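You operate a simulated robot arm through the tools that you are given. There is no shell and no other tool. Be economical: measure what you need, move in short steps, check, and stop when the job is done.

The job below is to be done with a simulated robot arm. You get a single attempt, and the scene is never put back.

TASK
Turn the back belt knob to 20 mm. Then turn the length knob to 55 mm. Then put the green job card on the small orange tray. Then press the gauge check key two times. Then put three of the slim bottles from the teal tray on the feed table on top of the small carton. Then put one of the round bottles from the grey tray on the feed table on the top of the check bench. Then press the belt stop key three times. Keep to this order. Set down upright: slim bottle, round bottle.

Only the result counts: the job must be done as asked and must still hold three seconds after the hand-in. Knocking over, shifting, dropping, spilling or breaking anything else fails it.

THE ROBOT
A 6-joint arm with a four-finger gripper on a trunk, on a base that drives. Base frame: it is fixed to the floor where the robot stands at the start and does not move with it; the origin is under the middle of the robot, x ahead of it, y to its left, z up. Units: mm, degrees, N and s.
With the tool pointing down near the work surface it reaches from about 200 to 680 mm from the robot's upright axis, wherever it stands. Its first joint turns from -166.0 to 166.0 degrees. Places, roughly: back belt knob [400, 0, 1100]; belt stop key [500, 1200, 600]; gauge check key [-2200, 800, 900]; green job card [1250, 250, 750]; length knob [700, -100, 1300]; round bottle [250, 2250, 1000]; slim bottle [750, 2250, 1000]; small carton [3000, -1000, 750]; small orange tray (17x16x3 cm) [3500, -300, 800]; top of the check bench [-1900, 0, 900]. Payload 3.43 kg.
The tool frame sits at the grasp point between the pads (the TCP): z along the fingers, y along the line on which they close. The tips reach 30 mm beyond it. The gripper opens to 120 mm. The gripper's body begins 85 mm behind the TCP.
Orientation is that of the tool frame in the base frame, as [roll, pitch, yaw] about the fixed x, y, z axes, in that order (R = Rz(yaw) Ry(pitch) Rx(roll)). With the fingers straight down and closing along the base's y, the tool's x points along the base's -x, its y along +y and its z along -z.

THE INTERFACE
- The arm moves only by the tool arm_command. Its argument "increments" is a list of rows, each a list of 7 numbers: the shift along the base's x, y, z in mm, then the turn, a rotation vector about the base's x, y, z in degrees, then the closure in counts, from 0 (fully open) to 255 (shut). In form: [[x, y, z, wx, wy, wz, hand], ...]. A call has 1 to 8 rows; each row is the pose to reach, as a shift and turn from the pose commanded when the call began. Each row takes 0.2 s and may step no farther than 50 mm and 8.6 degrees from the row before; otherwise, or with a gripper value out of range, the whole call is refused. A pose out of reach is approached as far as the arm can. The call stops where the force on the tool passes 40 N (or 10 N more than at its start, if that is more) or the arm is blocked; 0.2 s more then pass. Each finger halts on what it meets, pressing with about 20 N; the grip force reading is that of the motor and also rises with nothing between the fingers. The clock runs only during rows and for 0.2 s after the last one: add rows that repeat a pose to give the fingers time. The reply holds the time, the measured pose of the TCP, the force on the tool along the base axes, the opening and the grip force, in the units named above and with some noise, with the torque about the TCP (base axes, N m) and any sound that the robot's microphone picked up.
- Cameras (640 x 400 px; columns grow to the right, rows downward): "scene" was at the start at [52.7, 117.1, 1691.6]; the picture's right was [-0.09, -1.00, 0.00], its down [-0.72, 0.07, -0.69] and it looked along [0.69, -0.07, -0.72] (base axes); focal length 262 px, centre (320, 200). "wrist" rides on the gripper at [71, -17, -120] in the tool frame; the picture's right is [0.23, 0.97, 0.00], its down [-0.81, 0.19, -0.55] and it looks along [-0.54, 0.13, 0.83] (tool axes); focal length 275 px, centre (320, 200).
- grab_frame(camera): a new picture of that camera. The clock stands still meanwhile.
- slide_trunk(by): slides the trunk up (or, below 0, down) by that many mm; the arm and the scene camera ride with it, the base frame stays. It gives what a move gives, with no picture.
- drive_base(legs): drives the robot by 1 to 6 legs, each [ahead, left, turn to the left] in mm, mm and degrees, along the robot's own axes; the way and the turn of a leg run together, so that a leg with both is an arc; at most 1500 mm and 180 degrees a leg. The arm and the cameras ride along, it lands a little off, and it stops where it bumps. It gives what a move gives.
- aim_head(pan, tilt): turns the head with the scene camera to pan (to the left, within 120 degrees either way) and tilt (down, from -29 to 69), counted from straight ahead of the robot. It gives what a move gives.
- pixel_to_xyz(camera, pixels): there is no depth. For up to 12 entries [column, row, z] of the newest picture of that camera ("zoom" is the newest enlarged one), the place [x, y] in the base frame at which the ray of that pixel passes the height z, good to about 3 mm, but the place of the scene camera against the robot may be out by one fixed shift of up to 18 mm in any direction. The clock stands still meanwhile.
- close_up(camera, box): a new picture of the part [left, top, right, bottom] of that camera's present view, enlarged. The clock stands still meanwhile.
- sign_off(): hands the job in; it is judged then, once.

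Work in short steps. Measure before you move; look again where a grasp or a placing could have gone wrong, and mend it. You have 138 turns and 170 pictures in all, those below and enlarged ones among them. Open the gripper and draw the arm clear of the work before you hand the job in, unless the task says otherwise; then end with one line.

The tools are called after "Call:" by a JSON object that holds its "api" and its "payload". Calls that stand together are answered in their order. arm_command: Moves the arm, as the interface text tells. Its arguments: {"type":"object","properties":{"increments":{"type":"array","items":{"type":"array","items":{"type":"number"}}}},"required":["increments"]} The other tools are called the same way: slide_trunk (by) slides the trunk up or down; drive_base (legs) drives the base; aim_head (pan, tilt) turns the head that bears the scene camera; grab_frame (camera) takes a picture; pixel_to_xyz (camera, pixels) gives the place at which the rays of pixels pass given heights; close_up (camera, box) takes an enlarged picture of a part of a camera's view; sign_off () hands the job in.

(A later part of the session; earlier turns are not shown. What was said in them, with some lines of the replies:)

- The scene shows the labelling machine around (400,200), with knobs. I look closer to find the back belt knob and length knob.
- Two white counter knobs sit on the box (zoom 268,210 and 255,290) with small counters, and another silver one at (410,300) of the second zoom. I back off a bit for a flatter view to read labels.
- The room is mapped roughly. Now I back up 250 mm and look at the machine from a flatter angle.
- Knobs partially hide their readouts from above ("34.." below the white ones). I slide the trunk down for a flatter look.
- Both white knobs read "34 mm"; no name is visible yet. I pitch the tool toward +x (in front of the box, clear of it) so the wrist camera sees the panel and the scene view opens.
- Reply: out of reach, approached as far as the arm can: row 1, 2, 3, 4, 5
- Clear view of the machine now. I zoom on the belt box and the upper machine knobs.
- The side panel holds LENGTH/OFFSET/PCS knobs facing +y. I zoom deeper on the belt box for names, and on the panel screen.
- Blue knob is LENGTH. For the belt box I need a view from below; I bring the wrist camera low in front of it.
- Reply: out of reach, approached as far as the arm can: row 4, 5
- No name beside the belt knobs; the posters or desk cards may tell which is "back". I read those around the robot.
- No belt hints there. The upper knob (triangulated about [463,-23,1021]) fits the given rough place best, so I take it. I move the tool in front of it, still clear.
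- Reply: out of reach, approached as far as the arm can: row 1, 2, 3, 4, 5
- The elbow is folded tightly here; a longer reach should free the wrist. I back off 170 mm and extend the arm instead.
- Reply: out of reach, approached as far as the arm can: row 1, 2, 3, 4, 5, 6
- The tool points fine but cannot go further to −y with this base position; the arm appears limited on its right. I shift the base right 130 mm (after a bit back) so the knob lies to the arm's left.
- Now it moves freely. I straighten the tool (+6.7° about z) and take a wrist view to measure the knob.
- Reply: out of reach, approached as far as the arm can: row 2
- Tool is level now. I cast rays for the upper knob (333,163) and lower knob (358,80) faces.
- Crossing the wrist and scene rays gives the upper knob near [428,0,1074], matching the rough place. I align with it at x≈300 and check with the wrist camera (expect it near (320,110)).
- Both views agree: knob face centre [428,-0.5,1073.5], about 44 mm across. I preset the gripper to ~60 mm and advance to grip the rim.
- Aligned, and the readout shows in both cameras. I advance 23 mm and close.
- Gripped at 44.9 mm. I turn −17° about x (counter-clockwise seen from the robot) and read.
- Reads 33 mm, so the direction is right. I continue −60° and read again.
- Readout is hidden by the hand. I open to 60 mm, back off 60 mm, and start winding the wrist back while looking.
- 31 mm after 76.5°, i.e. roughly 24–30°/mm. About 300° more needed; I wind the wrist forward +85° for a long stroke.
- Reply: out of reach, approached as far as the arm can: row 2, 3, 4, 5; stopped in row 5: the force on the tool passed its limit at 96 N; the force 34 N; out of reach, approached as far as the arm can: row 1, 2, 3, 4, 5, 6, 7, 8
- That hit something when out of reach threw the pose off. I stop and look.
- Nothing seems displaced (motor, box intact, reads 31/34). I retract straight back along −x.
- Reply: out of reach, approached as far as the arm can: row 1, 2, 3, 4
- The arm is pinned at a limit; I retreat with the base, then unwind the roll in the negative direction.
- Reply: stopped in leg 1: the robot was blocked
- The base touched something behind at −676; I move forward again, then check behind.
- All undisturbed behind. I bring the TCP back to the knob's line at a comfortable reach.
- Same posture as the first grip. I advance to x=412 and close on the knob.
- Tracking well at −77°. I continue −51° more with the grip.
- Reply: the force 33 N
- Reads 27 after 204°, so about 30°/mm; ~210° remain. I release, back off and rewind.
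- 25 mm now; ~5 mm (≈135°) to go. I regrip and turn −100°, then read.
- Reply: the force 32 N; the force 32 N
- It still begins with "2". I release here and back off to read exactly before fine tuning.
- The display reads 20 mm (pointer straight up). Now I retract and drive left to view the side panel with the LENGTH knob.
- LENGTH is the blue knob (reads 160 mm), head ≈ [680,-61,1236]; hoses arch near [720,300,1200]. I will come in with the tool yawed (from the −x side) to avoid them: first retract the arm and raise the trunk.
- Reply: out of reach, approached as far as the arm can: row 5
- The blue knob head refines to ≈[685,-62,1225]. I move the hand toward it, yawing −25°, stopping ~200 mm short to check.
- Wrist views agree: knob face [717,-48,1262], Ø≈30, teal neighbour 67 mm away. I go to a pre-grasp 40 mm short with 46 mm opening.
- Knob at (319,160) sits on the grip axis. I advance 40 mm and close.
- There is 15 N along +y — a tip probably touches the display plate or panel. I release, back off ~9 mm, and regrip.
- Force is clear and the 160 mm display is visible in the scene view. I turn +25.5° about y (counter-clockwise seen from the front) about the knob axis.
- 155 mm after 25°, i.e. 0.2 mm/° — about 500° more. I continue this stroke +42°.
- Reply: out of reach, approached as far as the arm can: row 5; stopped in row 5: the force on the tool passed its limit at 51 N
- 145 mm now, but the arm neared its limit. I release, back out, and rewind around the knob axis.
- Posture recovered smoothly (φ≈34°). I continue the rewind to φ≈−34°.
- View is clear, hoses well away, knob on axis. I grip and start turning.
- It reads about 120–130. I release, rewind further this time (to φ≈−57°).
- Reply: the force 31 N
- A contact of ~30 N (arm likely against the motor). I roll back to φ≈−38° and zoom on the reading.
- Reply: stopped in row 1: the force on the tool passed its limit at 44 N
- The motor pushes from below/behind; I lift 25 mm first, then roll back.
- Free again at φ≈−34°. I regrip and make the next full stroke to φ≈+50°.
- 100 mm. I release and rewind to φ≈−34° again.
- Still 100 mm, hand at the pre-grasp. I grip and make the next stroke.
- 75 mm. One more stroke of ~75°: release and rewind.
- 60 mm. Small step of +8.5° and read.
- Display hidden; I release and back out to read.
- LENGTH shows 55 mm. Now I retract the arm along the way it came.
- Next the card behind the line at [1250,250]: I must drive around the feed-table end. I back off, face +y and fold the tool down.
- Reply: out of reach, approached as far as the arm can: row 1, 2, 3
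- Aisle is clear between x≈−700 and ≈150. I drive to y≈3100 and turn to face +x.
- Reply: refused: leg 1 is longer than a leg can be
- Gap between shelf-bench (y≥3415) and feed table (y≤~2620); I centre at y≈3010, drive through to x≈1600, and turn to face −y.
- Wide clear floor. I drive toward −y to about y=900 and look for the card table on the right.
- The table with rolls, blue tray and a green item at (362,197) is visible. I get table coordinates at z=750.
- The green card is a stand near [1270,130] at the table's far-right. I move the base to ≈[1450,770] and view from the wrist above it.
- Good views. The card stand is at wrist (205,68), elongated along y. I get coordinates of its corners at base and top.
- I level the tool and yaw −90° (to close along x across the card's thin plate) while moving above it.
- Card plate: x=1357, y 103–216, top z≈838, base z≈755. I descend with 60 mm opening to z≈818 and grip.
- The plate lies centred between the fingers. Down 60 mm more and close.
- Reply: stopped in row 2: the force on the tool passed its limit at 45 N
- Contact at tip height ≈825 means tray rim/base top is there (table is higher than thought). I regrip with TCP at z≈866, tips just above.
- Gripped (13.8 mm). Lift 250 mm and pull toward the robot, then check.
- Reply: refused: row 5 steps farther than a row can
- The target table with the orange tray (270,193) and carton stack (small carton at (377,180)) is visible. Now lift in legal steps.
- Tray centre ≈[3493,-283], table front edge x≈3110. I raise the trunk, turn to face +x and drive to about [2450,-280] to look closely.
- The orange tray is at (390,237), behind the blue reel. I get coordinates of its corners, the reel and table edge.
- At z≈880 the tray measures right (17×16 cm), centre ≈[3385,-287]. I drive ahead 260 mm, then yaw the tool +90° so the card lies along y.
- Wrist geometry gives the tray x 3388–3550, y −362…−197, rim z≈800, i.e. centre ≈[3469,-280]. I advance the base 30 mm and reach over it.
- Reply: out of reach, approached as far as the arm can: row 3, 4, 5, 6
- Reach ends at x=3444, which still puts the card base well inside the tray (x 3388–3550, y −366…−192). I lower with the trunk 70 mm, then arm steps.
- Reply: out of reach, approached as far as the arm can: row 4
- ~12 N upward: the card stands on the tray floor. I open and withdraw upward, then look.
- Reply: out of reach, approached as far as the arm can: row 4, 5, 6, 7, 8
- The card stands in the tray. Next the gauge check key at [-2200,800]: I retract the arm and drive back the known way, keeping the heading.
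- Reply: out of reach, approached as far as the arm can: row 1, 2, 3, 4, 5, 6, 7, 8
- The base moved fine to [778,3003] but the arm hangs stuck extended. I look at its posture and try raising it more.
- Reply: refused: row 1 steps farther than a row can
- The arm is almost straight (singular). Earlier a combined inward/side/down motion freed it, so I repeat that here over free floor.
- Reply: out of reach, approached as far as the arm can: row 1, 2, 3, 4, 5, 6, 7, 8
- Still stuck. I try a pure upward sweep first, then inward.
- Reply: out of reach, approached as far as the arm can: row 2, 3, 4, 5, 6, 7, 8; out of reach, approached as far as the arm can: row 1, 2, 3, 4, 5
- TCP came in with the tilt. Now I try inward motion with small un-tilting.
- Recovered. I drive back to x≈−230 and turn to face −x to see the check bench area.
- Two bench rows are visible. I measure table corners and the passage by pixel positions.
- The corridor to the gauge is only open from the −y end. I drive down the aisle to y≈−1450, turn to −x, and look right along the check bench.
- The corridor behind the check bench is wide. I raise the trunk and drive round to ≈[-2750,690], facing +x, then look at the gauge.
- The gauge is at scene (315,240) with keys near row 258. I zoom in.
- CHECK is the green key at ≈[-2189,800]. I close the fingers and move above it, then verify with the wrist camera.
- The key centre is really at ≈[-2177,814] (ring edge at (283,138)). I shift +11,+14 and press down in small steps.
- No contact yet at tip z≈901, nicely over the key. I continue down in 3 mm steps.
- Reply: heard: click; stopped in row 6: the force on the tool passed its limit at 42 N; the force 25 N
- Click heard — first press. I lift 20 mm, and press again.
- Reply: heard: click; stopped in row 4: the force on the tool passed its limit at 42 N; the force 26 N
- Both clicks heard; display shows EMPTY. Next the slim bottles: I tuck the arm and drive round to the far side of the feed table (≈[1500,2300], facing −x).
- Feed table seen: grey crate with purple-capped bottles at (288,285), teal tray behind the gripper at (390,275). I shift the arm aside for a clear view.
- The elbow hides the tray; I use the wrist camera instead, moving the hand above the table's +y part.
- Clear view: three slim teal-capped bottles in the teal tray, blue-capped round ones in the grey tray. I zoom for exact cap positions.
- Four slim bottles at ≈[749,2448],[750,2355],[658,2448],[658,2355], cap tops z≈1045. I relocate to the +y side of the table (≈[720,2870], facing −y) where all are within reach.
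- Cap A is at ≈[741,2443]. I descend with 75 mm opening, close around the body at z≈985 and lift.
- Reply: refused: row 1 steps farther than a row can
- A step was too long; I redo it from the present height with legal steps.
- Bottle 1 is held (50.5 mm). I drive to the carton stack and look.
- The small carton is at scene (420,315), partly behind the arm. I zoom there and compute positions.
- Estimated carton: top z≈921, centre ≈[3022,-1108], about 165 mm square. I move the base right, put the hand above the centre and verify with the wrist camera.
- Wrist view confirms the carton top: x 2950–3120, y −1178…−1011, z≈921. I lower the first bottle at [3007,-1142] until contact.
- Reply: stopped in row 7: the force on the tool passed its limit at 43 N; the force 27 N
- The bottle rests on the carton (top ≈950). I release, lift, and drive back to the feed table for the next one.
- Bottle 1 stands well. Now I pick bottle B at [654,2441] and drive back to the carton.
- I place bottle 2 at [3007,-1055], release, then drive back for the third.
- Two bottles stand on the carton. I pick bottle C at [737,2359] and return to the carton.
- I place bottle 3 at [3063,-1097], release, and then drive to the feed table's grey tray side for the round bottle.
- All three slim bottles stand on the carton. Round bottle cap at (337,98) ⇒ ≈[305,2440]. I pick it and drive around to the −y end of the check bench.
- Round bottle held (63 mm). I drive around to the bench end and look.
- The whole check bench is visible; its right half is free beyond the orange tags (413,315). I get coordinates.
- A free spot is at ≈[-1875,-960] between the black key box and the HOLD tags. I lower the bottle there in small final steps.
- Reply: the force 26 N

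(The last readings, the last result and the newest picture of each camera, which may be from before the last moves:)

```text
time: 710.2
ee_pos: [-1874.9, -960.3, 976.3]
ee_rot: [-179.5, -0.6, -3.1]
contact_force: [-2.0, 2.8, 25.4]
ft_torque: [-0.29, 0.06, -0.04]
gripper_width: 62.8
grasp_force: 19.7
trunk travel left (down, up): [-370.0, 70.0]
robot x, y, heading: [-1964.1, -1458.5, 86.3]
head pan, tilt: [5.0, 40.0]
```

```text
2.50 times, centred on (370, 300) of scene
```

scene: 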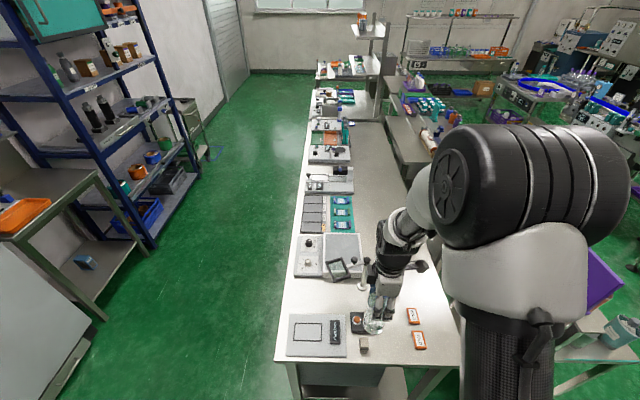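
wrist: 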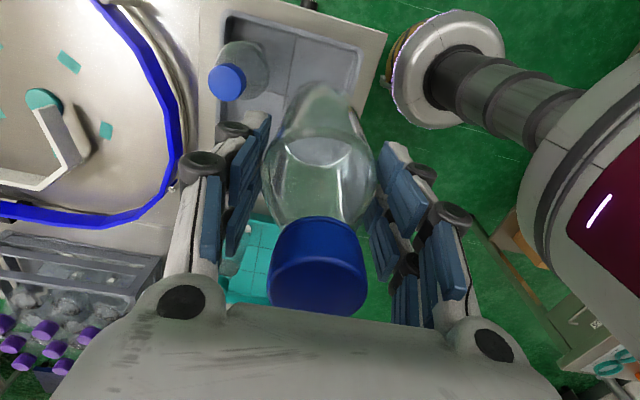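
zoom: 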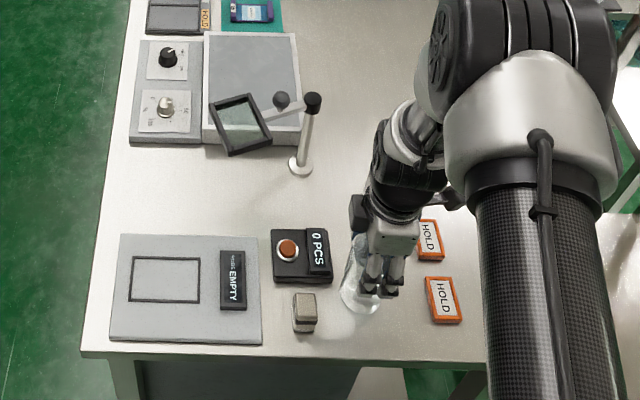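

Bottle stands on the bench. I release, lift, verify, and drive to the belt control panel.

Call:
{"api": "arm_command", "payload": {"increments": [[0, 0, 1, 0, 0, 0, 200], [0, 0, 1, 0, 0, 0, 90], [0, 0, 1, 0, 0, 0, 90], [0, 0, 45, 0, 0, 0, 90], [0, 0, 90, 0, 0, 0, 90], [0, 0, 135, 0, 0, 0, 90], [0, -25, 175, 0, 0, 0, 90], [-10, -60, 210, 0, 0, 0, 90]]}}

Call:
{"api": "close_up", "payload": {"camera": "scene", "box": [270, 220, 470, 380]}}

Call:
{"api": "drive_base", "payload": {"legs": [[0, 0, -86.4], [1500, 0, 0], [230, 0, 0], [0, 1300, 0], [0, 1250, 0]]}}

Call:
{"api": "aim_head", "payload": {"pan": 12, "tilt": 50}}

Call:
{"api": "grab_frame", "payload": {"camera": "scene"}}

```text
refused: row 8 steps farther than a row can; nothing moved
```

```text
2.50 times, centred on (370, 300) of scene
```

zoom: 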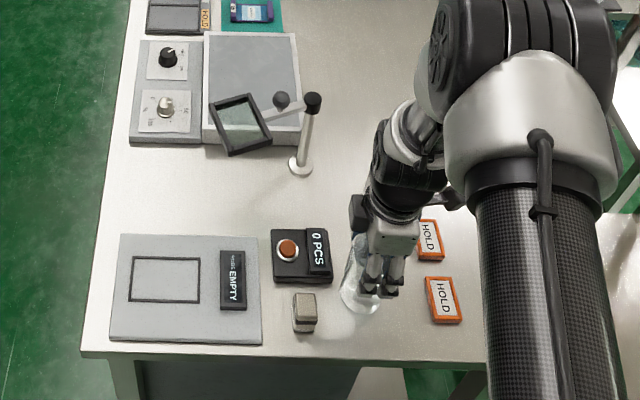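

```text
time: 734.8
ee_pos: [253.1, 1060.5, 973.6]
ee_rot: [-179.6, -0.7, -89.4]
contact_force: [-0.1, 0.9, -5.3]
ft_torque: [0.02, -0.05, 0.0]
gripper_width: 62.7
grasp_force: 20.2
trunk travel left (down, up): [-370.0, 70.0]
robot x, y, heading: [-248.5, 1121.9, -0.0]
head pan, tilt: [5.0, 40.0]
```

```text
time: 735.5
ee_pos: [252.3, 1060.0, 973.3]
ee_rot: [-179.7, -0.5, -89.4]
contact_force: [-0.4, -0.3, -6.3]
ft_torque: [-0.01, -0.04, 0.02]
gripper_width: 62.9
grasp_force: 19.7
trunk travel left (down, up): [-370.0, 70.0]
robot x, y, heading: [-250.5, 1118.1, -0.2]
head pan, tilt: [12.0, 50.0]
```

```text
5 pictures are left
```

scene: 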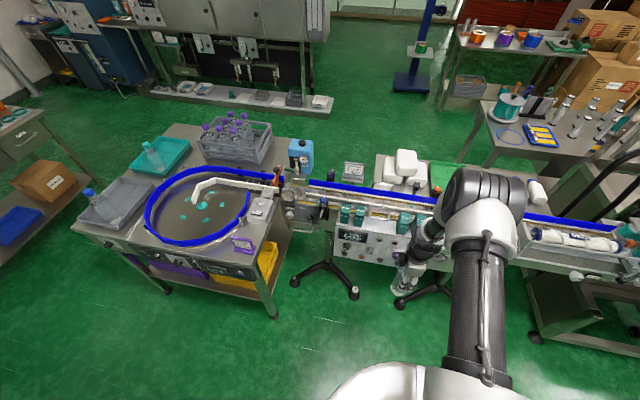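

The release row was refused and the robot drove off still holding the bottle. I lift it and go straight back to the bench to set it down and check the bench.

Call:
{"api": "arm_command", "payload": {"increments": [[0, 0, 45, 0, 0, 0, 255], [0, 0, 90, 0, 0, 0, 255], [0, 0, 135, 0, 0, 0, 255], [0, 0, 180, 0, 0, 0, 255], [0, 0, 225, 0, 0, 0, 255], [0, 0, 250, 0, 0, 0, 255]]}}

Call:
{"api": "drive_base", "payload": {"legs": [[0, -1250, 0.2], [0, -1330, 0], [-1500, 0, 0], [-215, 0, 0], [0, 0, 86.4]]}}

Call:
{"api": "aim_head", "payload": {"pan": 5, "tilt": 40}}

Call:
{"api": "close_up", "payload": {"camera": "scene", "box": [270, 200, 520, 380]}}

```text
time: 736.9
ee_pos: [252.9, 1060.6, 1223.9]
ee_rot: [-179.7, -0.5, -89.4]
contact_force: [0.1, -0.3, -4.9]
ft_torque: [-0.01, -0.01, -0.05]
gripper_width: 62.5
grasp_force: 20.5
trunk travel left (down, up): [-370.0, 70.0]
robot x, y, heading: [-248.1, 1120.0, 0.1]
head pan, tilt: [12.0, 50.0]
```

```text
time: 761.5
ee_pos: [-1849.7, -987.9, 1223.0]
ee_rot: [-179.7, -0.5, -2.0]
contact_force: [-0.9, 1.0, -4.7]
ft_torque: [0.0, 0.0, 0.01]
gripper_width: 62.9
grasp_force: 19.8
trunk travel left (down, up): [-370.0, 70.0]
robot x, y, heading: [-1930.7, -1485.7, 87.5]
head pan, tilt: [12.0, 50.0]
```

```text
time: 762.2
ee_pos: [-1850.7, -987.5, 1223.2]
ee_rot: [-179.6, -0.4, -2.1]
contact_force: [0.8, -0.3, -4.9]
ft_torque: [0.01, -0.02, -0.02]
gripper_width: 63.0
grasp_force: 19.9
trunk travel left (down, up): [-370.0, 70.0]
robot x, y, heading: [-1931.2, -1481.3, 87.3]
head pan, tilt: [5.0, 40.0]
```

```text
2.22 times, centred on (395, 290) of scene
```

zoom: 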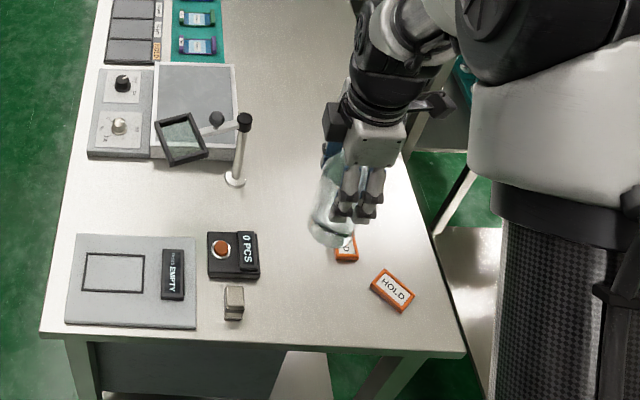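

One HOLD tag was pushed and rotated. First I set the bottle down properly at [-1875,-955] and measure the tags.

Call:
{"api": "pixel_to_xyz", "payload": {"camera": "zoom", "pixels": [[392, 290, 880], [347, 250, 880], [383, 271, 880], [413, 303, 880], [235, 253, 880], [233, 318, 880]]}}

Call:
{"api": "arm_command", "payload": {"increments": [[-8, 11, -40, 0, 0, 0, 255], [-16, 22, -80, 0, 0, 0, 255], [-24, 32, -120, 0, 0, 0, 255], [-24, 32, -160, 0, 0, 0, 255], [-24, 32, -200, 0, 0, 0, 255], [-24, 32, -230, 0, 0, 0, 255], [-24, 32, -240, 0, 0, 0, 255], [-24, 32, -244, 0, 0, 0, 255]]}}

Call:
{"api": "arm_command", "payload": {"increments": [[0, 0, -4, 0, 0, 0, 255], [0, 0, -7, 0, 0, 0, 255], [0, 0, -7, 0, 0, 0, 200], [0, 0, -7, 0, 0, 0, 90], [0, 0, -7, 0, 0, 0, 90]]}}

Call:
{"api": "arm_command", "payload": {"increments": [[0, 0, 40, 0, 0, 0, 90], [0, 0, 80, 0, 0, 0, 90], [0, 0, 120, 0, 0, 0, 90], [0, 0, 160, 0, 0, 0, 90], [0, 0, 200, 0, 0, 0, 90]]}}

Call:
{"api": "grab_frame", "payload": {"camera": "wrist"}}

```text
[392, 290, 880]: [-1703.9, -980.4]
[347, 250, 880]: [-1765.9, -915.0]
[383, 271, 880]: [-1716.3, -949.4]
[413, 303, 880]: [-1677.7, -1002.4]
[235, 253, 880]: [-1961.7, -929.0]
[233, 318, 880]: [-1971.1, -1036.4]
```

```text
time: 764.0
ee_pos: [-1874.5, -955.3, 979.4]
ee_rot: [-179.7, -0.4, -2.1]
contact_force: [-0.3, 0.1, -5.6]
ft_torque: [0.01, -0.03, 0.02]
gripper_width: 63.0
grasp_force: 20.2
trunk travel left (down, up): [-370.0, 70.0]
robot x, y, heading: [-1931.5, -1484.9, 87.5]
head pan, tilt: [5.0, 40.0]
```

```text
time: 765.2
ee_pos: [-1875.3, -952.8, 975.9]
ee_rot: [-179.2, -0.6, -2.1]
contact_force: [-1.7, -4.9, 23.7]
ft_torque: [0.0, 0.09, 0.02]
gripper_width: 77.6
grasp_force: 0.1
trunk travel left (down, up): [-370.0, 70.0]
robot x, y, heading: [-1930.2, -1484.4, 87.6]
head pan, tilt: [5.0, 40.0]
stopped in row 5: the force on the tool passed its limit at 41 N (the readings are from after the stop); the commanded pose is now the measured one
```

```text
time: 766.4
ee_pos: [-1876.8, -955.2, 1174.1]
ee_rot: [-179.5, -0.6, -2.1]
contact_force: [0.5, -0.8, 0.0]
ft_torque: [0.0, 0.0, 0.05]
gripper_width: 77.8
grasp_force: 0.0
trunk travel left (down, up): [-370.0, 70.0]
robot x, y, heading: [-1933.6, -1485.9, 87.1]
head pan, tilt: [5.0, 40.0]
```

```text
3 pictures are left
```

wrist: 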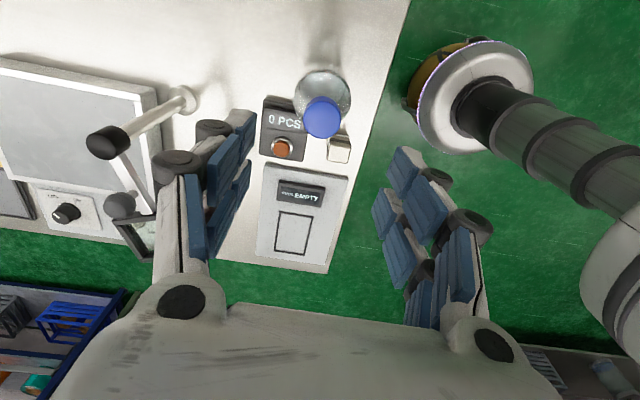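

The round bottle stands. The displaced tag is now at ≈[-1722,-975], turned ~36°; I will try to put it back. I move above it with the fingers across its width and check by wrist camera.

Call:
{"api": "arm_command", "payload": {"increments": [[22, -3, 0, 0, 0, -7.5, 106], [44, -6, 0, 0, 0, -15, 106], [66, -9, 0, 0, 0, -22.5, 106], [88, -12, 0, 0, 0, -30, 106], [110, -15, 0, 0, 0, -37.5, 106], [132, -18, 0, 0, 0, -45, 106], [155, -20, 0, 0, 0, -52.4, 106], [155, -20, -45, 0, 0, -52.4, 106]]}}

Call:
{"api": "grab_frame", "payload": {"camera": "wrist"}}

```text
time: 768.2
ee_pos: [-1718.8, -972.3, 1128.1]
ee_rot: [-179.4, -0.5, -54.6]
contact_force: [0.3, 0.6, -0.2]
ft_torque: [-0.04, -0.05, -0.01]
gripper_width: 69.9
grasp_force: 0.0
trunk travel left (down, up): [-370.0, 70.0]
robot x, y, heading: [-1931.1, -1487.1, 87.5]
head pan, tilt: [5.0, 40.0]
```

```text
2 pictures are left
```

wrist: 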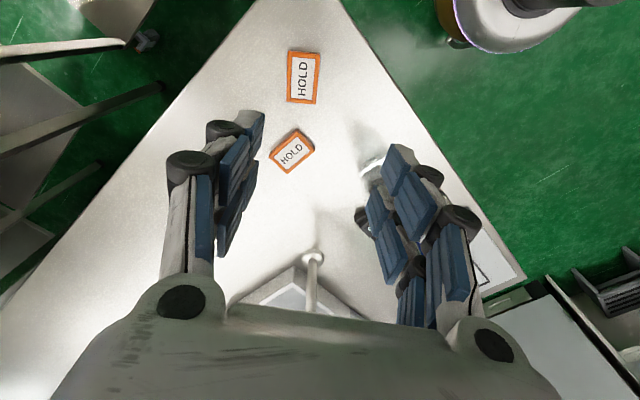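

Tag 2 is at [-1697,-964], rotated 42°; its old place is [-1759,-974] parallel to tag 1. I grip it, turn it back, set it down, and then drive to the belt panel and zoom on it.

Call:
{"api": "arm_command", "payload": {"increments": [[11, 4, -40, 0, 0, 6.8, 106], [22, 8, -80, 0, 0, 6.8, 106], [22, 8, -120, 0, 0, 6.8, 106], [22, 8, -160, 0, 0, 6.8, 106], [22, 8, -195, 0, 0, 6.8, 106], [22, 8, -215, 0, 0, 6.8, 106], [22, 8, -222, 0, 0, 6.8, 106], [22, 8, -222, 0, 0, 6.8, 255]]}}

Call:
{"api": "arm_command", "payload": {"increments": [[0, 0, 0, 0, 0, 0, 255], [0, 0, 0, 0, 0, 0, 255], [0, 0, 5, 0, 0, 0, 255], [-12.4, -2, 5, 0, 0, -8.4, 255], [-24.8, -4, 5, 0, 0, -16.9, 255], [-37.2, -6, 5, 0, 0, -25.3, 255], [-49.6, -8, 5, 0, 0, -33.8, 255], [-62, -10, 5, 0, 0, -42.2, 255]]}}

Call:
{"api": "arm_command", "payload": {"increments": [[0, 0, -5, 0, 0, 0, 255], [0, 0, -5, 0, 0, 0, 150], [0, 0, -5, 0, 0, 0, 120], [0, 0, -5, 0, 0, 0, 120], [0, 0, 40, 0, 0, 0, 120], [0, 0, 85, 0, 0, 0, 120], [0, 0, 130, 0, 0, 0, 120], [0, 0, 175, 0, 0, 0, 120]]}}

Call:
{"api": "arm_command", "payload": {"increments": [[0, -40, 20, 0, 0, 0, 255], [0, -80, 40, 0, 0, 0, 255], [0, -120, 60, 0, 0, 0, 255], [0, -150, 80, 0, 0, 0, 255]]}}

Call:
{"api": "drive_base", "payload": {"legs": [[0, 0, -87.5], [1500, 0, 0], [200, 0, 0], [0, 1300, 0], [0, 1300, 0]]}}

Call:
{"api": "aim_head", "payload": {"pan": 12, "tilt": 50}}

Call:
{"api": "close_up", "payload": {"camera": "scene", "box": [290, 190, 470, 300]}}

```text
time: 770.0
ee_pos: [-1697.8, -963.7, 906.5]
ee_rot: [-179.4, -0.6, -47.8]
contact_force: [0.2, 0.7, 0.1]
ft_torque: [-0.01, 0.0, -0.03]
gripper_width: 42.0
grasp_force: 2.3
trunk travel left (down, up): [-370.0, 70.0]
robot x, y, heading: [-1932.1, -1486.2, 87.8]
head pan, tilt: [5.0, 40.0]
```

```text
time: 771.8
ee_pos: [-1759.7, -974.8, 911.8]
ee_rot: [-179.4, -0.6, -90.0]
contact_force: [-0.6, 0.7, 0.2]
ft_torque: [0.0, -0.04, -0.01]
gripper_width: 0.2
grasp_force: 19.7
trunk travel left (down, up): [-370.0, 70.0]
robot x, y, heading: [-1932.1, -1484.6, 87.5]
head pan, tilt: [5.0, 40.0]
```

```text
time: 773.6
ee_pos: [-1760.1, -976.1, 1085.9]
ee_rot: [-179.4, -0.6, -89.9]
contact_force: [-0.3, -0.2, -0.4]
ft_torque: [0.03, -0.03, 0.02]
gripper_width: 63.3
grasp_force: 0.1
trunk travel left (down, up): [-370.0, 70.0]
robot x, y, heading: [-1931.5, -1485.6, 87.6]
head pan, tilt: [5.0, 40.0]
```

```text
time: 774.6
ee_pos: [-1758.7, -1127.2, 1165.7]
ee_rot: [-179.4, -0.5, -89.8]
contact_force: [-0.2, -0.7, -0.2]
ft_torque: [-0.01, 0.02, 0.02]
gripper_width: 0.1
grasp_force: 13.1
trunk travel left (down, up): [-370.0, 70.0]
robot x, y, heading: [-1930.9, -1485.8, 87.3]
head pan, tilt: [5.0, 40.0]
```

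```text
time: 799.2
ee_pos: [164.9, 947.1, 1165.4]
ee_rot: [-179.4, -0.6, -178.1]
contact_force: [-0.1, 0.6, -0.5]
ft_torque: [0.01, 0.0, -0.03]
gripper_width: 0.0
grasp_force: 20.3
trunk travel left (down, up): [-370.0, 70.0]
robot x, y, heading: [-203.5, 1110.6, -0.9]
head pan, tilt: [5.0, 40.0]
```

```text
time: 800.0
ee_pos: [164.7, 947.8, 1165.5]
ee_rot: [-179.4, -0.5, -178.1]
contact_force: [0.2, 0.2, -0.3]
ft_torque: [0.0, 0.01, 0.0]
gripper_width: 0.0
grasp_force: 19.3
trunk travel left (down, up): [-370.0, 70.0]
robot x, y, heading: [-198.1, 1109.0, -1.0]
head pan, tilt: [12.0, 50.0]
```

```text
3.56 times, centred on (380, 245) of scene
```

zoom: 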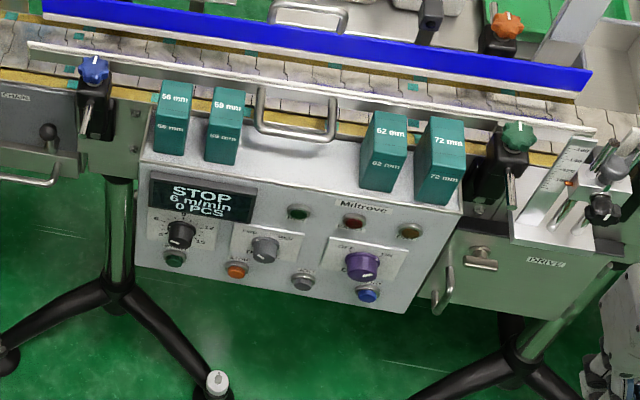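

The tag was too thin at that height, so the grip missed it. First the panel: four keys in the lower row (green, orange, grey, blue). I query their rays, lower the trunk, and tilt the tool toward the panel.

Call:
{"api": "pixel_to_xyz", "payload": {"camera": "zoom", "pixels": [[237, 271, 600], [237, 271, 650], [237, 271, 700], [237, 271, 750], [175, 260, 700], [368, 295, 700], [145, 160, 800], [460, 210, 800], [137, 265, 650], [410, 312, 650], [218, 375, 0], [540, 372, 0]]}}

Call:
{"api": "slide_trunk", "payload": {"by": -370}}

Call:
{"api": "arm_command", "payload": {"increments": [[0, 0, 0, 0, -8.5, 0, 255], [0, 0, 0, 0, -17, 0, 255], [0, 0, 0, 0, -25.5, 0, 255], [0, 0, 0, 0, -34, 0, 255], [0, 0, 0, 0, -42.5, 0, 255], [0, 0, 0, 0, -51, 0, 255]]}}

```text
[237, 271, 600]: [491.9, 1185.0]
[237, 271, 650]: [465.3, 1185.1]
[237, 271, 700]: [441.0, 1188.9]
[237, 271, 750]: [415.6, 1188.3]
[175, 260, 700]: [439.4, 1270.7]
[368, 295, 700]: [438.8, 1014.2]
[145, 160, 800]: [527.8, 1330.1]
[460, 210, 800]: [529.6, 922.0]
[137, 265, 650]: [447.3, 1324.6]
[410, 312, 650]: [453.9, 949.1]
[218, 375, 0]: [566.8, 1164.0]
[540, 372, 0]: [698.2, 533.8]
```

```text
time: 803.5
ee_pos: [165.8, 946.7, 796.4]
ee_rot: [-179.4, -0.6, -178.2]
contact_force: [0.3, 0.0, 0.1]
ft_torque: [-0.04, -0.02, -0.02]
gripper_width: 0.1
grasp_force: 19.6
trunk travel left (down, up): [0.0, 440.0]
robot x, y, heading: [-200.4, 1110.3, -0.8]
head pan, tilt: [12.0, 50.0]
```

```text
time: 804.9
ee_pos: [193.8, 913.3, 906.2]
ee_rot: [179.8, 49.2, -179.0]
contact_force: [-0.1, 0.2, 0.2]
ft_torque: [0.03, -0.01, 0.0]
gripper_width: 0.1
grasp_force: 19.8
out of reach, approached as far as the arm can: row 2, 3, 4, 5, 6
trunk travel left (down, up): [0.0, 440.0]
robot x, y, heading: [-198.3, 1107.3, -1.0]
head pan, tilt: [12.0, 50.0]
```

The orange key at y≈1187 matches the belt stop key's given place. I move the tilted hand in front of the panel and take the last picture with the wrist camera.

Call:
{"api": "arm_command", "payload": {"increments": [[21, 33, -23, 0, 0, 0, 255], [42, 67, -46, 0, 0, 0, 255], [62, 100, -70, 0, 0, 0, 255], [83, 133, -93, 0, 0, 0, 255], [104, 167, -116, 0, 0, 0, 255], [125, 200, -140, 0, 0, 0, 255], [146, 233, -163, 0, 0, 0, 255], [166, 267, -186, 0, 0, 0, 255]]}}

Call:
{"api": "grab_frame", "payload": {"camera": "wrist"}}

```text
time: 806.7
ee_pos: [391.9, 1092.7, 732.4]
ee_rot: [172.2, 48.4, 178.6]
contact_force: [-0.6, -0.5, -0.2]
ft_torque: [0.01, 0.03, 0.04]
gripper_width: 0.0
grasp_force: 19.7
out of reach, approached as far as the arm can: row 1, 2, 3, 4, 5, 6, 7, 8
trunk travel left (down, up): [0.0, 440.0]
robot x, y, heading: [-195.8, 1106.6, -0.8]
head pan, tilt: [12.0, 50.0]
```

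```text
0 pictures are left
```

wrist: 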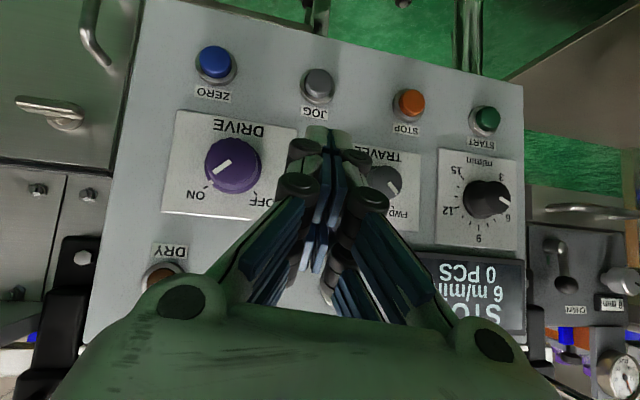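

STOP is the orange key at (411,103); rays cross at ≈[478,1193,625]. I shift the base left 97 mm and lower the hand 95 mm in front of it.

Call:
{"api": "drive_base", "payload": {"legs": [[0, 97, 0.8]]}}

Call:
{"api": "arm_command", "payload": {"increments": [[-5, 0, -16, 0, 0, 0, 255], [-10, 0, -32, 0, 0, 0, 255], [-10, 0, -48, 0, 0, 0, 255], [-10, 0, -64, 0, 0, 0, 255], [-10, 0, -80, 0, 0, 0, 255], [-10, 0, -95, 0, 0, 0, 255]]}}

```text
time: 807.9
ee_pos: [391.3, 1198.2, 732.8]
ee_rot: [172.1, 48.5, 179.5]
contact_force: [0.3, 0.0, 0.1]
ft_torque: [-0.02, 0.0, 0.02]
gripper_width: 0.0
grasp_force: 19.8
trunk travel left (down, up): [0.0, 440.0]
robot x, y, heading: [-196.8, 1204.3, 0.0]
head pan, tilt: [12.0, 50.0]
```

```text
time: 809.3
ee_pos: [389.8, 1200.2, 638.1]
ee_rot: [170.6, 48.1, 178.1]
contact_force: [-0.1, 0.1, 0.1]
ft_torque: [-0.03, -0.03, 0.02]
gripper_width: 0.1
grasp_force: 20.2
out of reach, approached as far as the arm can: row 2, 3, 4, 5, 6
trunk travel left (down, up): [0.0, 440.0]
robot x, y, heading: [-198.2, 1204.6, -0.1]
head pan, tilt: [12.0, 50.0]
```

Hand is at the right height; contact corner ≈[418,1204,625]. I shift −10 in y and press along +x in small steps.

Call:
{"api": "arm_command", "payload": {"increments": [[20, -5, 0, 0, 0, 0, 255], [40, -10, 0, 0, 0, 0, 255], [47, -10, 0, 0, 0, 0, 255], [52, -10, 0, 0, 0, 0, 255], [56, -10, 0, 0, 0, 0, 255], [60, -10, 0, 0, 0, 0, 255], [64, -10, 0, 0, 0, 0, 255], [68, -10, 0, 0, 0, 0, 255]]}}

```text
time: 811.1
ee_pos: [457.0, 1189.7, 639.4]
ee_rot: [172.1, 48.4, 179.4]
contact_force: [-0.8, 0.4, 0.4]
ft_torque: [0.03, 0.0, 0.01]
gripper_width: 0.0
grasp_force: 20.0
trunk travel left (down, up): [0.0, 440.0]
robot x, y, heading: [-196.9, 1204.0, -0.1]
head pan, tilt: [12.0, 50.0]
5 turns are left
```

No contact yet; the key lies a bit deeper. I follow the camera ray inward until contact, and then repeat retract/press twice (at most three clicks in total).

Call:
{"api": "arm_command", "payload": {"increments": [[3, 5.5, -6.8, 0, 0, 0, 255], [7, 7.8, -9.2, 0, 0, 0, 255], [11, 10.2, -11.5, 0, 0, 0, 255], [15, 12.5, -13.9, 0, 0, 0, 255], [19, 14.9, -16.3, 0, 0, 0, 255], [23, 17.2, -18.7, 0, 0, 0, 255], [27, 19.6, -21, 0, 0, 0, 255], [31, 22, -23.5, 0, 0, 0, 255]]}}

Call:
{"api": "arm_command", "payload": {"increments": [[-8, 0, 0, 0, 0, 0, 255], [-18, 0, 0, 0, 0, 0, 255], [-18, 0, 0, 0, 0, 0, 255]]}}

Call:
{"api": "arm_command", "payload": {"increments": [[8, 0, 0, 0, 0, 0, 255], [13, 0, 0, 0, 0, 0, 255], [17, 0, 0, 0, 0, 0, 255], [20, 0, 0, 0, 0, 0, 255], [23, 0, 0, 0, 0, 0, 255], [26, 0, 0, 0, 0, 0, 255]]}}

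Call:
{"api": "arm_command", "payload": {"increments": [[-8, 0, 0, 0, 0, 0, 255], [-18, 0, 0, 0, 0, 0, 255], [-18, 0, 0, 0, 0, 0, 255]]}}

Call:
{"api": "arm_command", "payload": {"increments": [[8, 0, 0, 0, 0, 0, 255], [13, 0, 0, 0, 0, 0, 255], [17, 0, 0, 0, 0, 0, 255], [20, 0, 0, 0, 0, 0, 255], [23, 0, 0, 0, 0, 0, 255], [26, 0, 0, 0, 0, 0, 255]]}}

```text
time: 811.6
ee_pos: [460.7, 1191.5, 635.5]
ee_rot: [172.0, 49.1, 178.6]
contact_force: [-23.4, -1.3, 24.8]
ft_torque: [0.09, -0.58, -0.05]
gripper_width: 6.0
grasp_force: 33.4
trunk travel left (down, up): [0.0, 440.0]
robot x, y, heading: [-203.3, 1205.5, -0.0]
head pan, tilt: [12.0, 50.0]
heard: click
stopped in row 2: the force on the tool passed its limit at 48 N (the readings are from after the stop); the commanded pose is now the measured one
```

```text
time: 812.4
ee_pos: [445.1, 1192.6, 632.6]
ee_rot: [172.0, 48.7, 178.8]
contact_force: [-0.4, 1.4, -0.2]
ft_torque: [0.02, 0.05, -0.01]
gripper_width: 0.1
grasp_force: 33.5
trunk travel left (down, up): [0.0, 440.0]
robot x, y, heading: [-197.8, 1203.1, 0.4]
head pan, tilt: [12.0, 50.0]
```

```text
time: 813.5
ee_pos: [460.8, 1192.6, 633.2]
ee_rot: [172.1, 48.5, 178.8]
contact_force: [-25.9, -0.6, 23.5]
ft_torque: [0.12, -0.62, 0.11]
gripper_width: 6.3
grasp_force: 33.2
trunk travel left (down, up): [0.0, 440.0]
robot x, y, heading: [-203.1, 1203.9, 0.1]
head pan, tilt: [12.0, 50.0]
heard: click
stopped in row 5: the force on the tool passed its limit at 42 N (the readings are from after the stop); the commanded pose is now the measured one
```

```text
time: 814.3
ee_pos: [444.6, 1192.5, 630.2]
ee_rot: [172.2, 48.3, 178.7]
contact_force: [0.7, 0.6, -0.7]
ft_torque: [0.02, 0.01, -0.01]
gripper_width: 0.1
grasp_force: 33.1
trunk travel left (down, up): [0.0, 440.0]
robot x, y, heading: [-199.0, 1205.0, 0.1]
head pan, tilt: [12.0, 50.0]
```

```text
time: 815.4
ee_pos: [456.4, 1192.1, 630.8]
ee_rot: [172.2, 47.9, 178.7]
contact_force: [-24.8, 1.5, 17.2]
ft_torque: [0.17, -0.7, -0.02]
gripper_width: 6.0
grasp_force: 33.7
trunk travel left (down, up): [0.0, 440.0]
robot x, y, heading: [-197.8, 1205.3, -0.1]
head pan, tilt: [12.0, 50.0]
heard: click
stopped in row 5: the force on the tool passed its limit at 42 N (the readings are from after the stop); the commanded pose is now the measured one
4 turns are left
```

Three clicks heard. With the turns left I try to put the pushed tag back: retract, un-tilt, raise the trunk and drive to the bench end again.

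Call:
{"api": "arm_command", "payload": {"increments": [[-20, 0, 10, 0, 0, 0, 255], [-60, 0, 20, 0, 0, 0, 255], [-105, 0, 30, 0, 0, 0, 255], [-150, 0, 40, 0, 0, 0, 255], [-150, 0, 60, 0, 8, 0, 255], [-150, 0, 80, 0, 16, 0, 255], [-150, 0, 100, 0, 24, 0, 255], [-150, 0, 120, 0, 32, 0, 255]]}}

Call:
{"api": "arm_command", "payload": {"increments": [[0, 0, 10, 0, 8, 0, 255], [0, 0, 20, 0, 16, 0, 255], [-30, 0, 40, 0, 16, 0, 255], [-60, 0, 60, 0, 16, 0, 255], [-60, 0, 60, -7, 16, 0, 255]]}}

Call:
{"api": "slide_trunk", "payload": {"by": 370}}

Call:
{"api": "drive_base", "payload": {"legs": [[0, -1300, 0], [0, -1390, 0], [-1500, 0, 0], [-233, 0, 0], [0, 0, 87.5]]}}

```text
time: 817.2
ee_pos: [312.1, 1194.4, 741.5]
ee_rot: [172.1, 18.2, 179.3]
contact_force: [0.2, 1.1, -0.5]
ft_torque: [-0.02, -0.01, 0.01]
gripper_width: 0.0
grasp_force: 34.0
out of reach, approached as far as the arm can: row 3, 4, 5, 8
trunk travel left (down, up): [0.0, 440.0]
robot x, y, heading: [-199.0, 1204.5, 0.3]
head pan, tilt: [12.0, 50.0]
```

```text
time: 818.4
ee_pos: [250.9, 1196.5, 800.8]
ee_rot: [180.0, -0.2, -179.9]
contact_force: [-0.3, -1.0, 0.2]
ft_torque: [0.02, 0.0, 0.0]
gripper_width: 0.1
grasp_force: 33.3
out of reach, approached as far as the arm can: row 1
trunk travel left (down, up): [0.0, 440.0]
robot x, y, heading: [-200.7, 1205.5, 0.1]
head pan, tilt: [12.0, 50.0]
```

```text
time: 822.0
ee_pos: [251.2, 1196.8, 1171.7]
ee_rot: [179.9, -0.2, -179.9]
contact_force: [0.2, -0.1, -0.2]
ft_torque: [-0.01, -0.03, 0.01]
gripper_width: 0.0
grasp_force: 33.5
trunk travel left (down, up): [-370.0, 70.0]
robot x, y, heading: [-201.8, 1202.3, -0.1]
head pan, tilt: [12.0, 50.0]
```

```text
time: 847.1
ee_pos: [-1889.6, -1083.5, 1169.8]
ee_rot: [179.9, -0.1, -91.6]
contact_force: [-0.2, 0.3, 0.3]
ft_torque: [0.0, -0.02, 0.01]
gripper_width: 0.1
grasp_force: 33.6
trunk travel left (down, up): [-370.0, 70.0]
robot x, y, heading: [-1909.3, -1533.8, 88.0]
head pan, tilt: [12.0, 50.0]
3 turns are left
```

The tool is vertical and free near the bench. I go over the tag, straddle it down to bench contact, grip, turn it back −42°, shift it to its old place, release and withdraw.

Call:
{"api": "arm_command", "payload": {"increments": [[24, 15, 0, 0, 0, 5.475, 106], [48, 30, 0, 0, 0, 10.95, 106], [72, 45, 0, 0, 0, 16.4, 106], [96, 60, 0, 0, 0, 21.9, 106], [120, 75, 0, 0, 0, 27.4, 106], [144, 90, 0, 0, 0, 32.85, 106], [168, 105, 0, 0, 0, 38.3, 106], [192, 120, 0, 0, 0, 43.8, 106]]}}

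Call:
{"api": "arm_command", "payload": {"increments": [[0, 0, -45, 0, 0, 0, 106], [0, 0, -90, 0, 0, 0, 106], [0, 0, -135, 0, 0, 0, 106], [0, 0, -180, 0, 0, 0, 106], [0, 0, -220, 0, 0, 0, 106], [0, 0, -245, 0, 0, 0, 106], [0, 0, -260, 0, 0, 0, 106]]}}

Call:
{"api": "arm_command", "payload": {"increments": [[0, 0, -3, 0, 0, 0, 106], [0, 0, -6, 0, 0, 0, 106], [0, 0, -9, 0, 0, 0, 106], [0, 0, -12, 0, 0, 0, 106], [0, 0, -15, 0, 0, 0, 106], [0, 0, -18, 0, 0, 0, 106], [0, 0, -21, 0, 0, 0, 106], [0, 0, -24, 0, 0, 0, 106]]}}

Call:
{"api": "arm_command", "payload": {"increments": [[0, 0, 2, 0, 0, 0, 106], [0, 0, 2, 0, 0, 0, 255], [0, 0, 2, 0, 0, 0, 255], [0, 0, 2, 0, 0, 0, 255], [0, 0, 2, 0, 0, 0, 255]]}}

```text
time: 848.9
ee_pos: [-1695.4, -963.7, 1171.0]
ee_rot: [179.7, -0.1, -47.6]
contact_force: [0.0, -0.1, -0.3]
ft_torque: [-0.02, 0.04, 0.0]
gripper_width: 70.1
grasp_force: 0.1
trunk travel left (down, up): [-370.0, 70.0]
robot x, y, heading: [-1911.5, -1535.8, 88.4]
head pan, tilt: [12.0, 50.0]
```

```text
time: 850.5
ee_pos: [-1697.8, -962.5, 909.6]
ee_rot: [179.9, -0.2, -47.7]
contact_force: [0.2, 0.3, 0.0]
ft_torque: [0.0, -0.01, -0.01]
gripper_width: 69.9
grasp_force: 0.0
trunk travel left (down, up): [-370.0, 70.0]
robot x, y, heading: [-1911.4, -1532.1, 88.1]
head pan, tilt: [12.0, 50.0]
```

```text
time: 852.3
ee_pos: [-1696.4, -965.0, 887.2]
ee_rot: [180.0, -0.2, -47.6]
contact_force: [0.4, 0.4, 1.0]
ft_torque: [0.01, -0.03, 0.03]
gripper_width: 70.3
grasp_force: 0.1
trunk travel left (down, up): [-370.0, 70.0]
robot x, y, heading: [-1913.7, -1533.3, 88.7]
head pan, tilt: [12.0, 50.0]
```

```text
time: 853.5
ee_pos: [-1697.7, -962.4, 888.3]
ee_rot: [180.0, -0.2, -47.8]
contact_force: [1.6, 2.8, 5.9]
ft_torque: [0.15, -0.05, 0.01]
gripper_width: 39.4
grasp_force: 20.1
trunk travel left (down, up): [-370.0, 70.0]
robot x, y, heading: [-1911.8, -1533.5, 88.0]
head pan, tilt: [12.0, 50.0]
2 turns are left
```

The tag is gripped (39.4 mm). I turn and shift it back to [-1758,-972], set it down, release and withdraw clear.

Call:
{"api": "arm_command", "payload": {"increments": [[0, 0, 4, 0, 0, 0, 255], [-12, -2, 4, 0, 0, -8.4, 255], [-24, -4, 4, 0, 0, -16.9, 255], [-36, -6, 4, 0, 0, -25.3, 255], [-48, -8, 4, 0, 0, -33.8, 255], [-60, -10, 4, 0, 0, -42.2, 255], [-60, -10, 0, 0, 0, -42.2, 255]]}}

Call:
{"api": "arm_command", "payload": {"increments": [[0, 0, 0, 0, 0, 0, 150], [0, 0, 0, 0, 0, 0, 115], [0, 0, 0, 0, 0, 0, 115], [0, 0, 35, 0, 0, 0, 115], [0, 0, 75, 0, 0, 0, 115], [0, 0, 115, 0, 0, 0, 115], [0, 0, 155, 0, 0, 0, 115], [0, 0, 195, 0, 0, 0, 115]]}}

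Call:
{"api": "arm_command", "payload": {"increments": [[0, -40, 20, 0, 0, 0, 0], [0, -80, 40, 0, 0, 0, 0], [0, -120, 60, 0, 0, 0, 0], [0, -150, 70, 0, 0, 0, 0]]}}

```text
time: 855.1
ee_pos: [-1756.8, -973.5, 891.5]
ee_rot: [179.9, -0.2, -90.1]
contact_force: [-0.2, -0.7, 4.6]
ft_torque: [-0.06, -0.06, -0.07]
gripper_width: 39.6
grasp_force: 19.5
trunk travel left (down, up): [-370.0, 70.0]
robot x, y, heading: [-1912.6, -1534.9, 88.4]
head pan, tilt: [12.0, 50.0]
```

```text
time: 856.9
ee_pos: [-1757.0, -975.6, 1084.1]
ee_rot: [179.8, -0.2, -89.9]
contact_force: [0.1, -0.2, 0.1]
ft_torque: [0.01, -0.01, 0.0]
gripper_width: 65.7
grasp_force: 0.0
trunk travel left (down, up): [-370.0, 70.0]
robot x, y, heading: [-1910.6, -1531.7, 88.3]
head pan, tilt: [12.0, 50.0]
```

```text
time: 857.9
ee_pos: [-1755.8, -1125.7, 1154.2]
ee_rot: [179.9, -0.1, -89.9]
contact_force: [-0.5, -0.2, 0.6]
ft_torque: [0.05, 0.03, 0.01]
gripper_width: 119.9
grasp_force: 0.0
trunk travel left (down, up): [-370.0, 70.0]
robot x, y, heading: [-1912.4, -1533.5, 88.3]
head pan, tilt: [12.0, 50.0]
1 turns are left
```

The tag is back at about its old place, the gripper is open, and the arm is clear of the work. I hand the job in.

Call:
{"api": "sign_off", "payload": {}}

```text
The job is handed in.
```

The whole job was carried out in the order asked and handed in. However, I pushed one HOLD tag on the check bench about 60 mm while carrying the round bottle; I put it back by measurement, but had no pictures left to confirm it.
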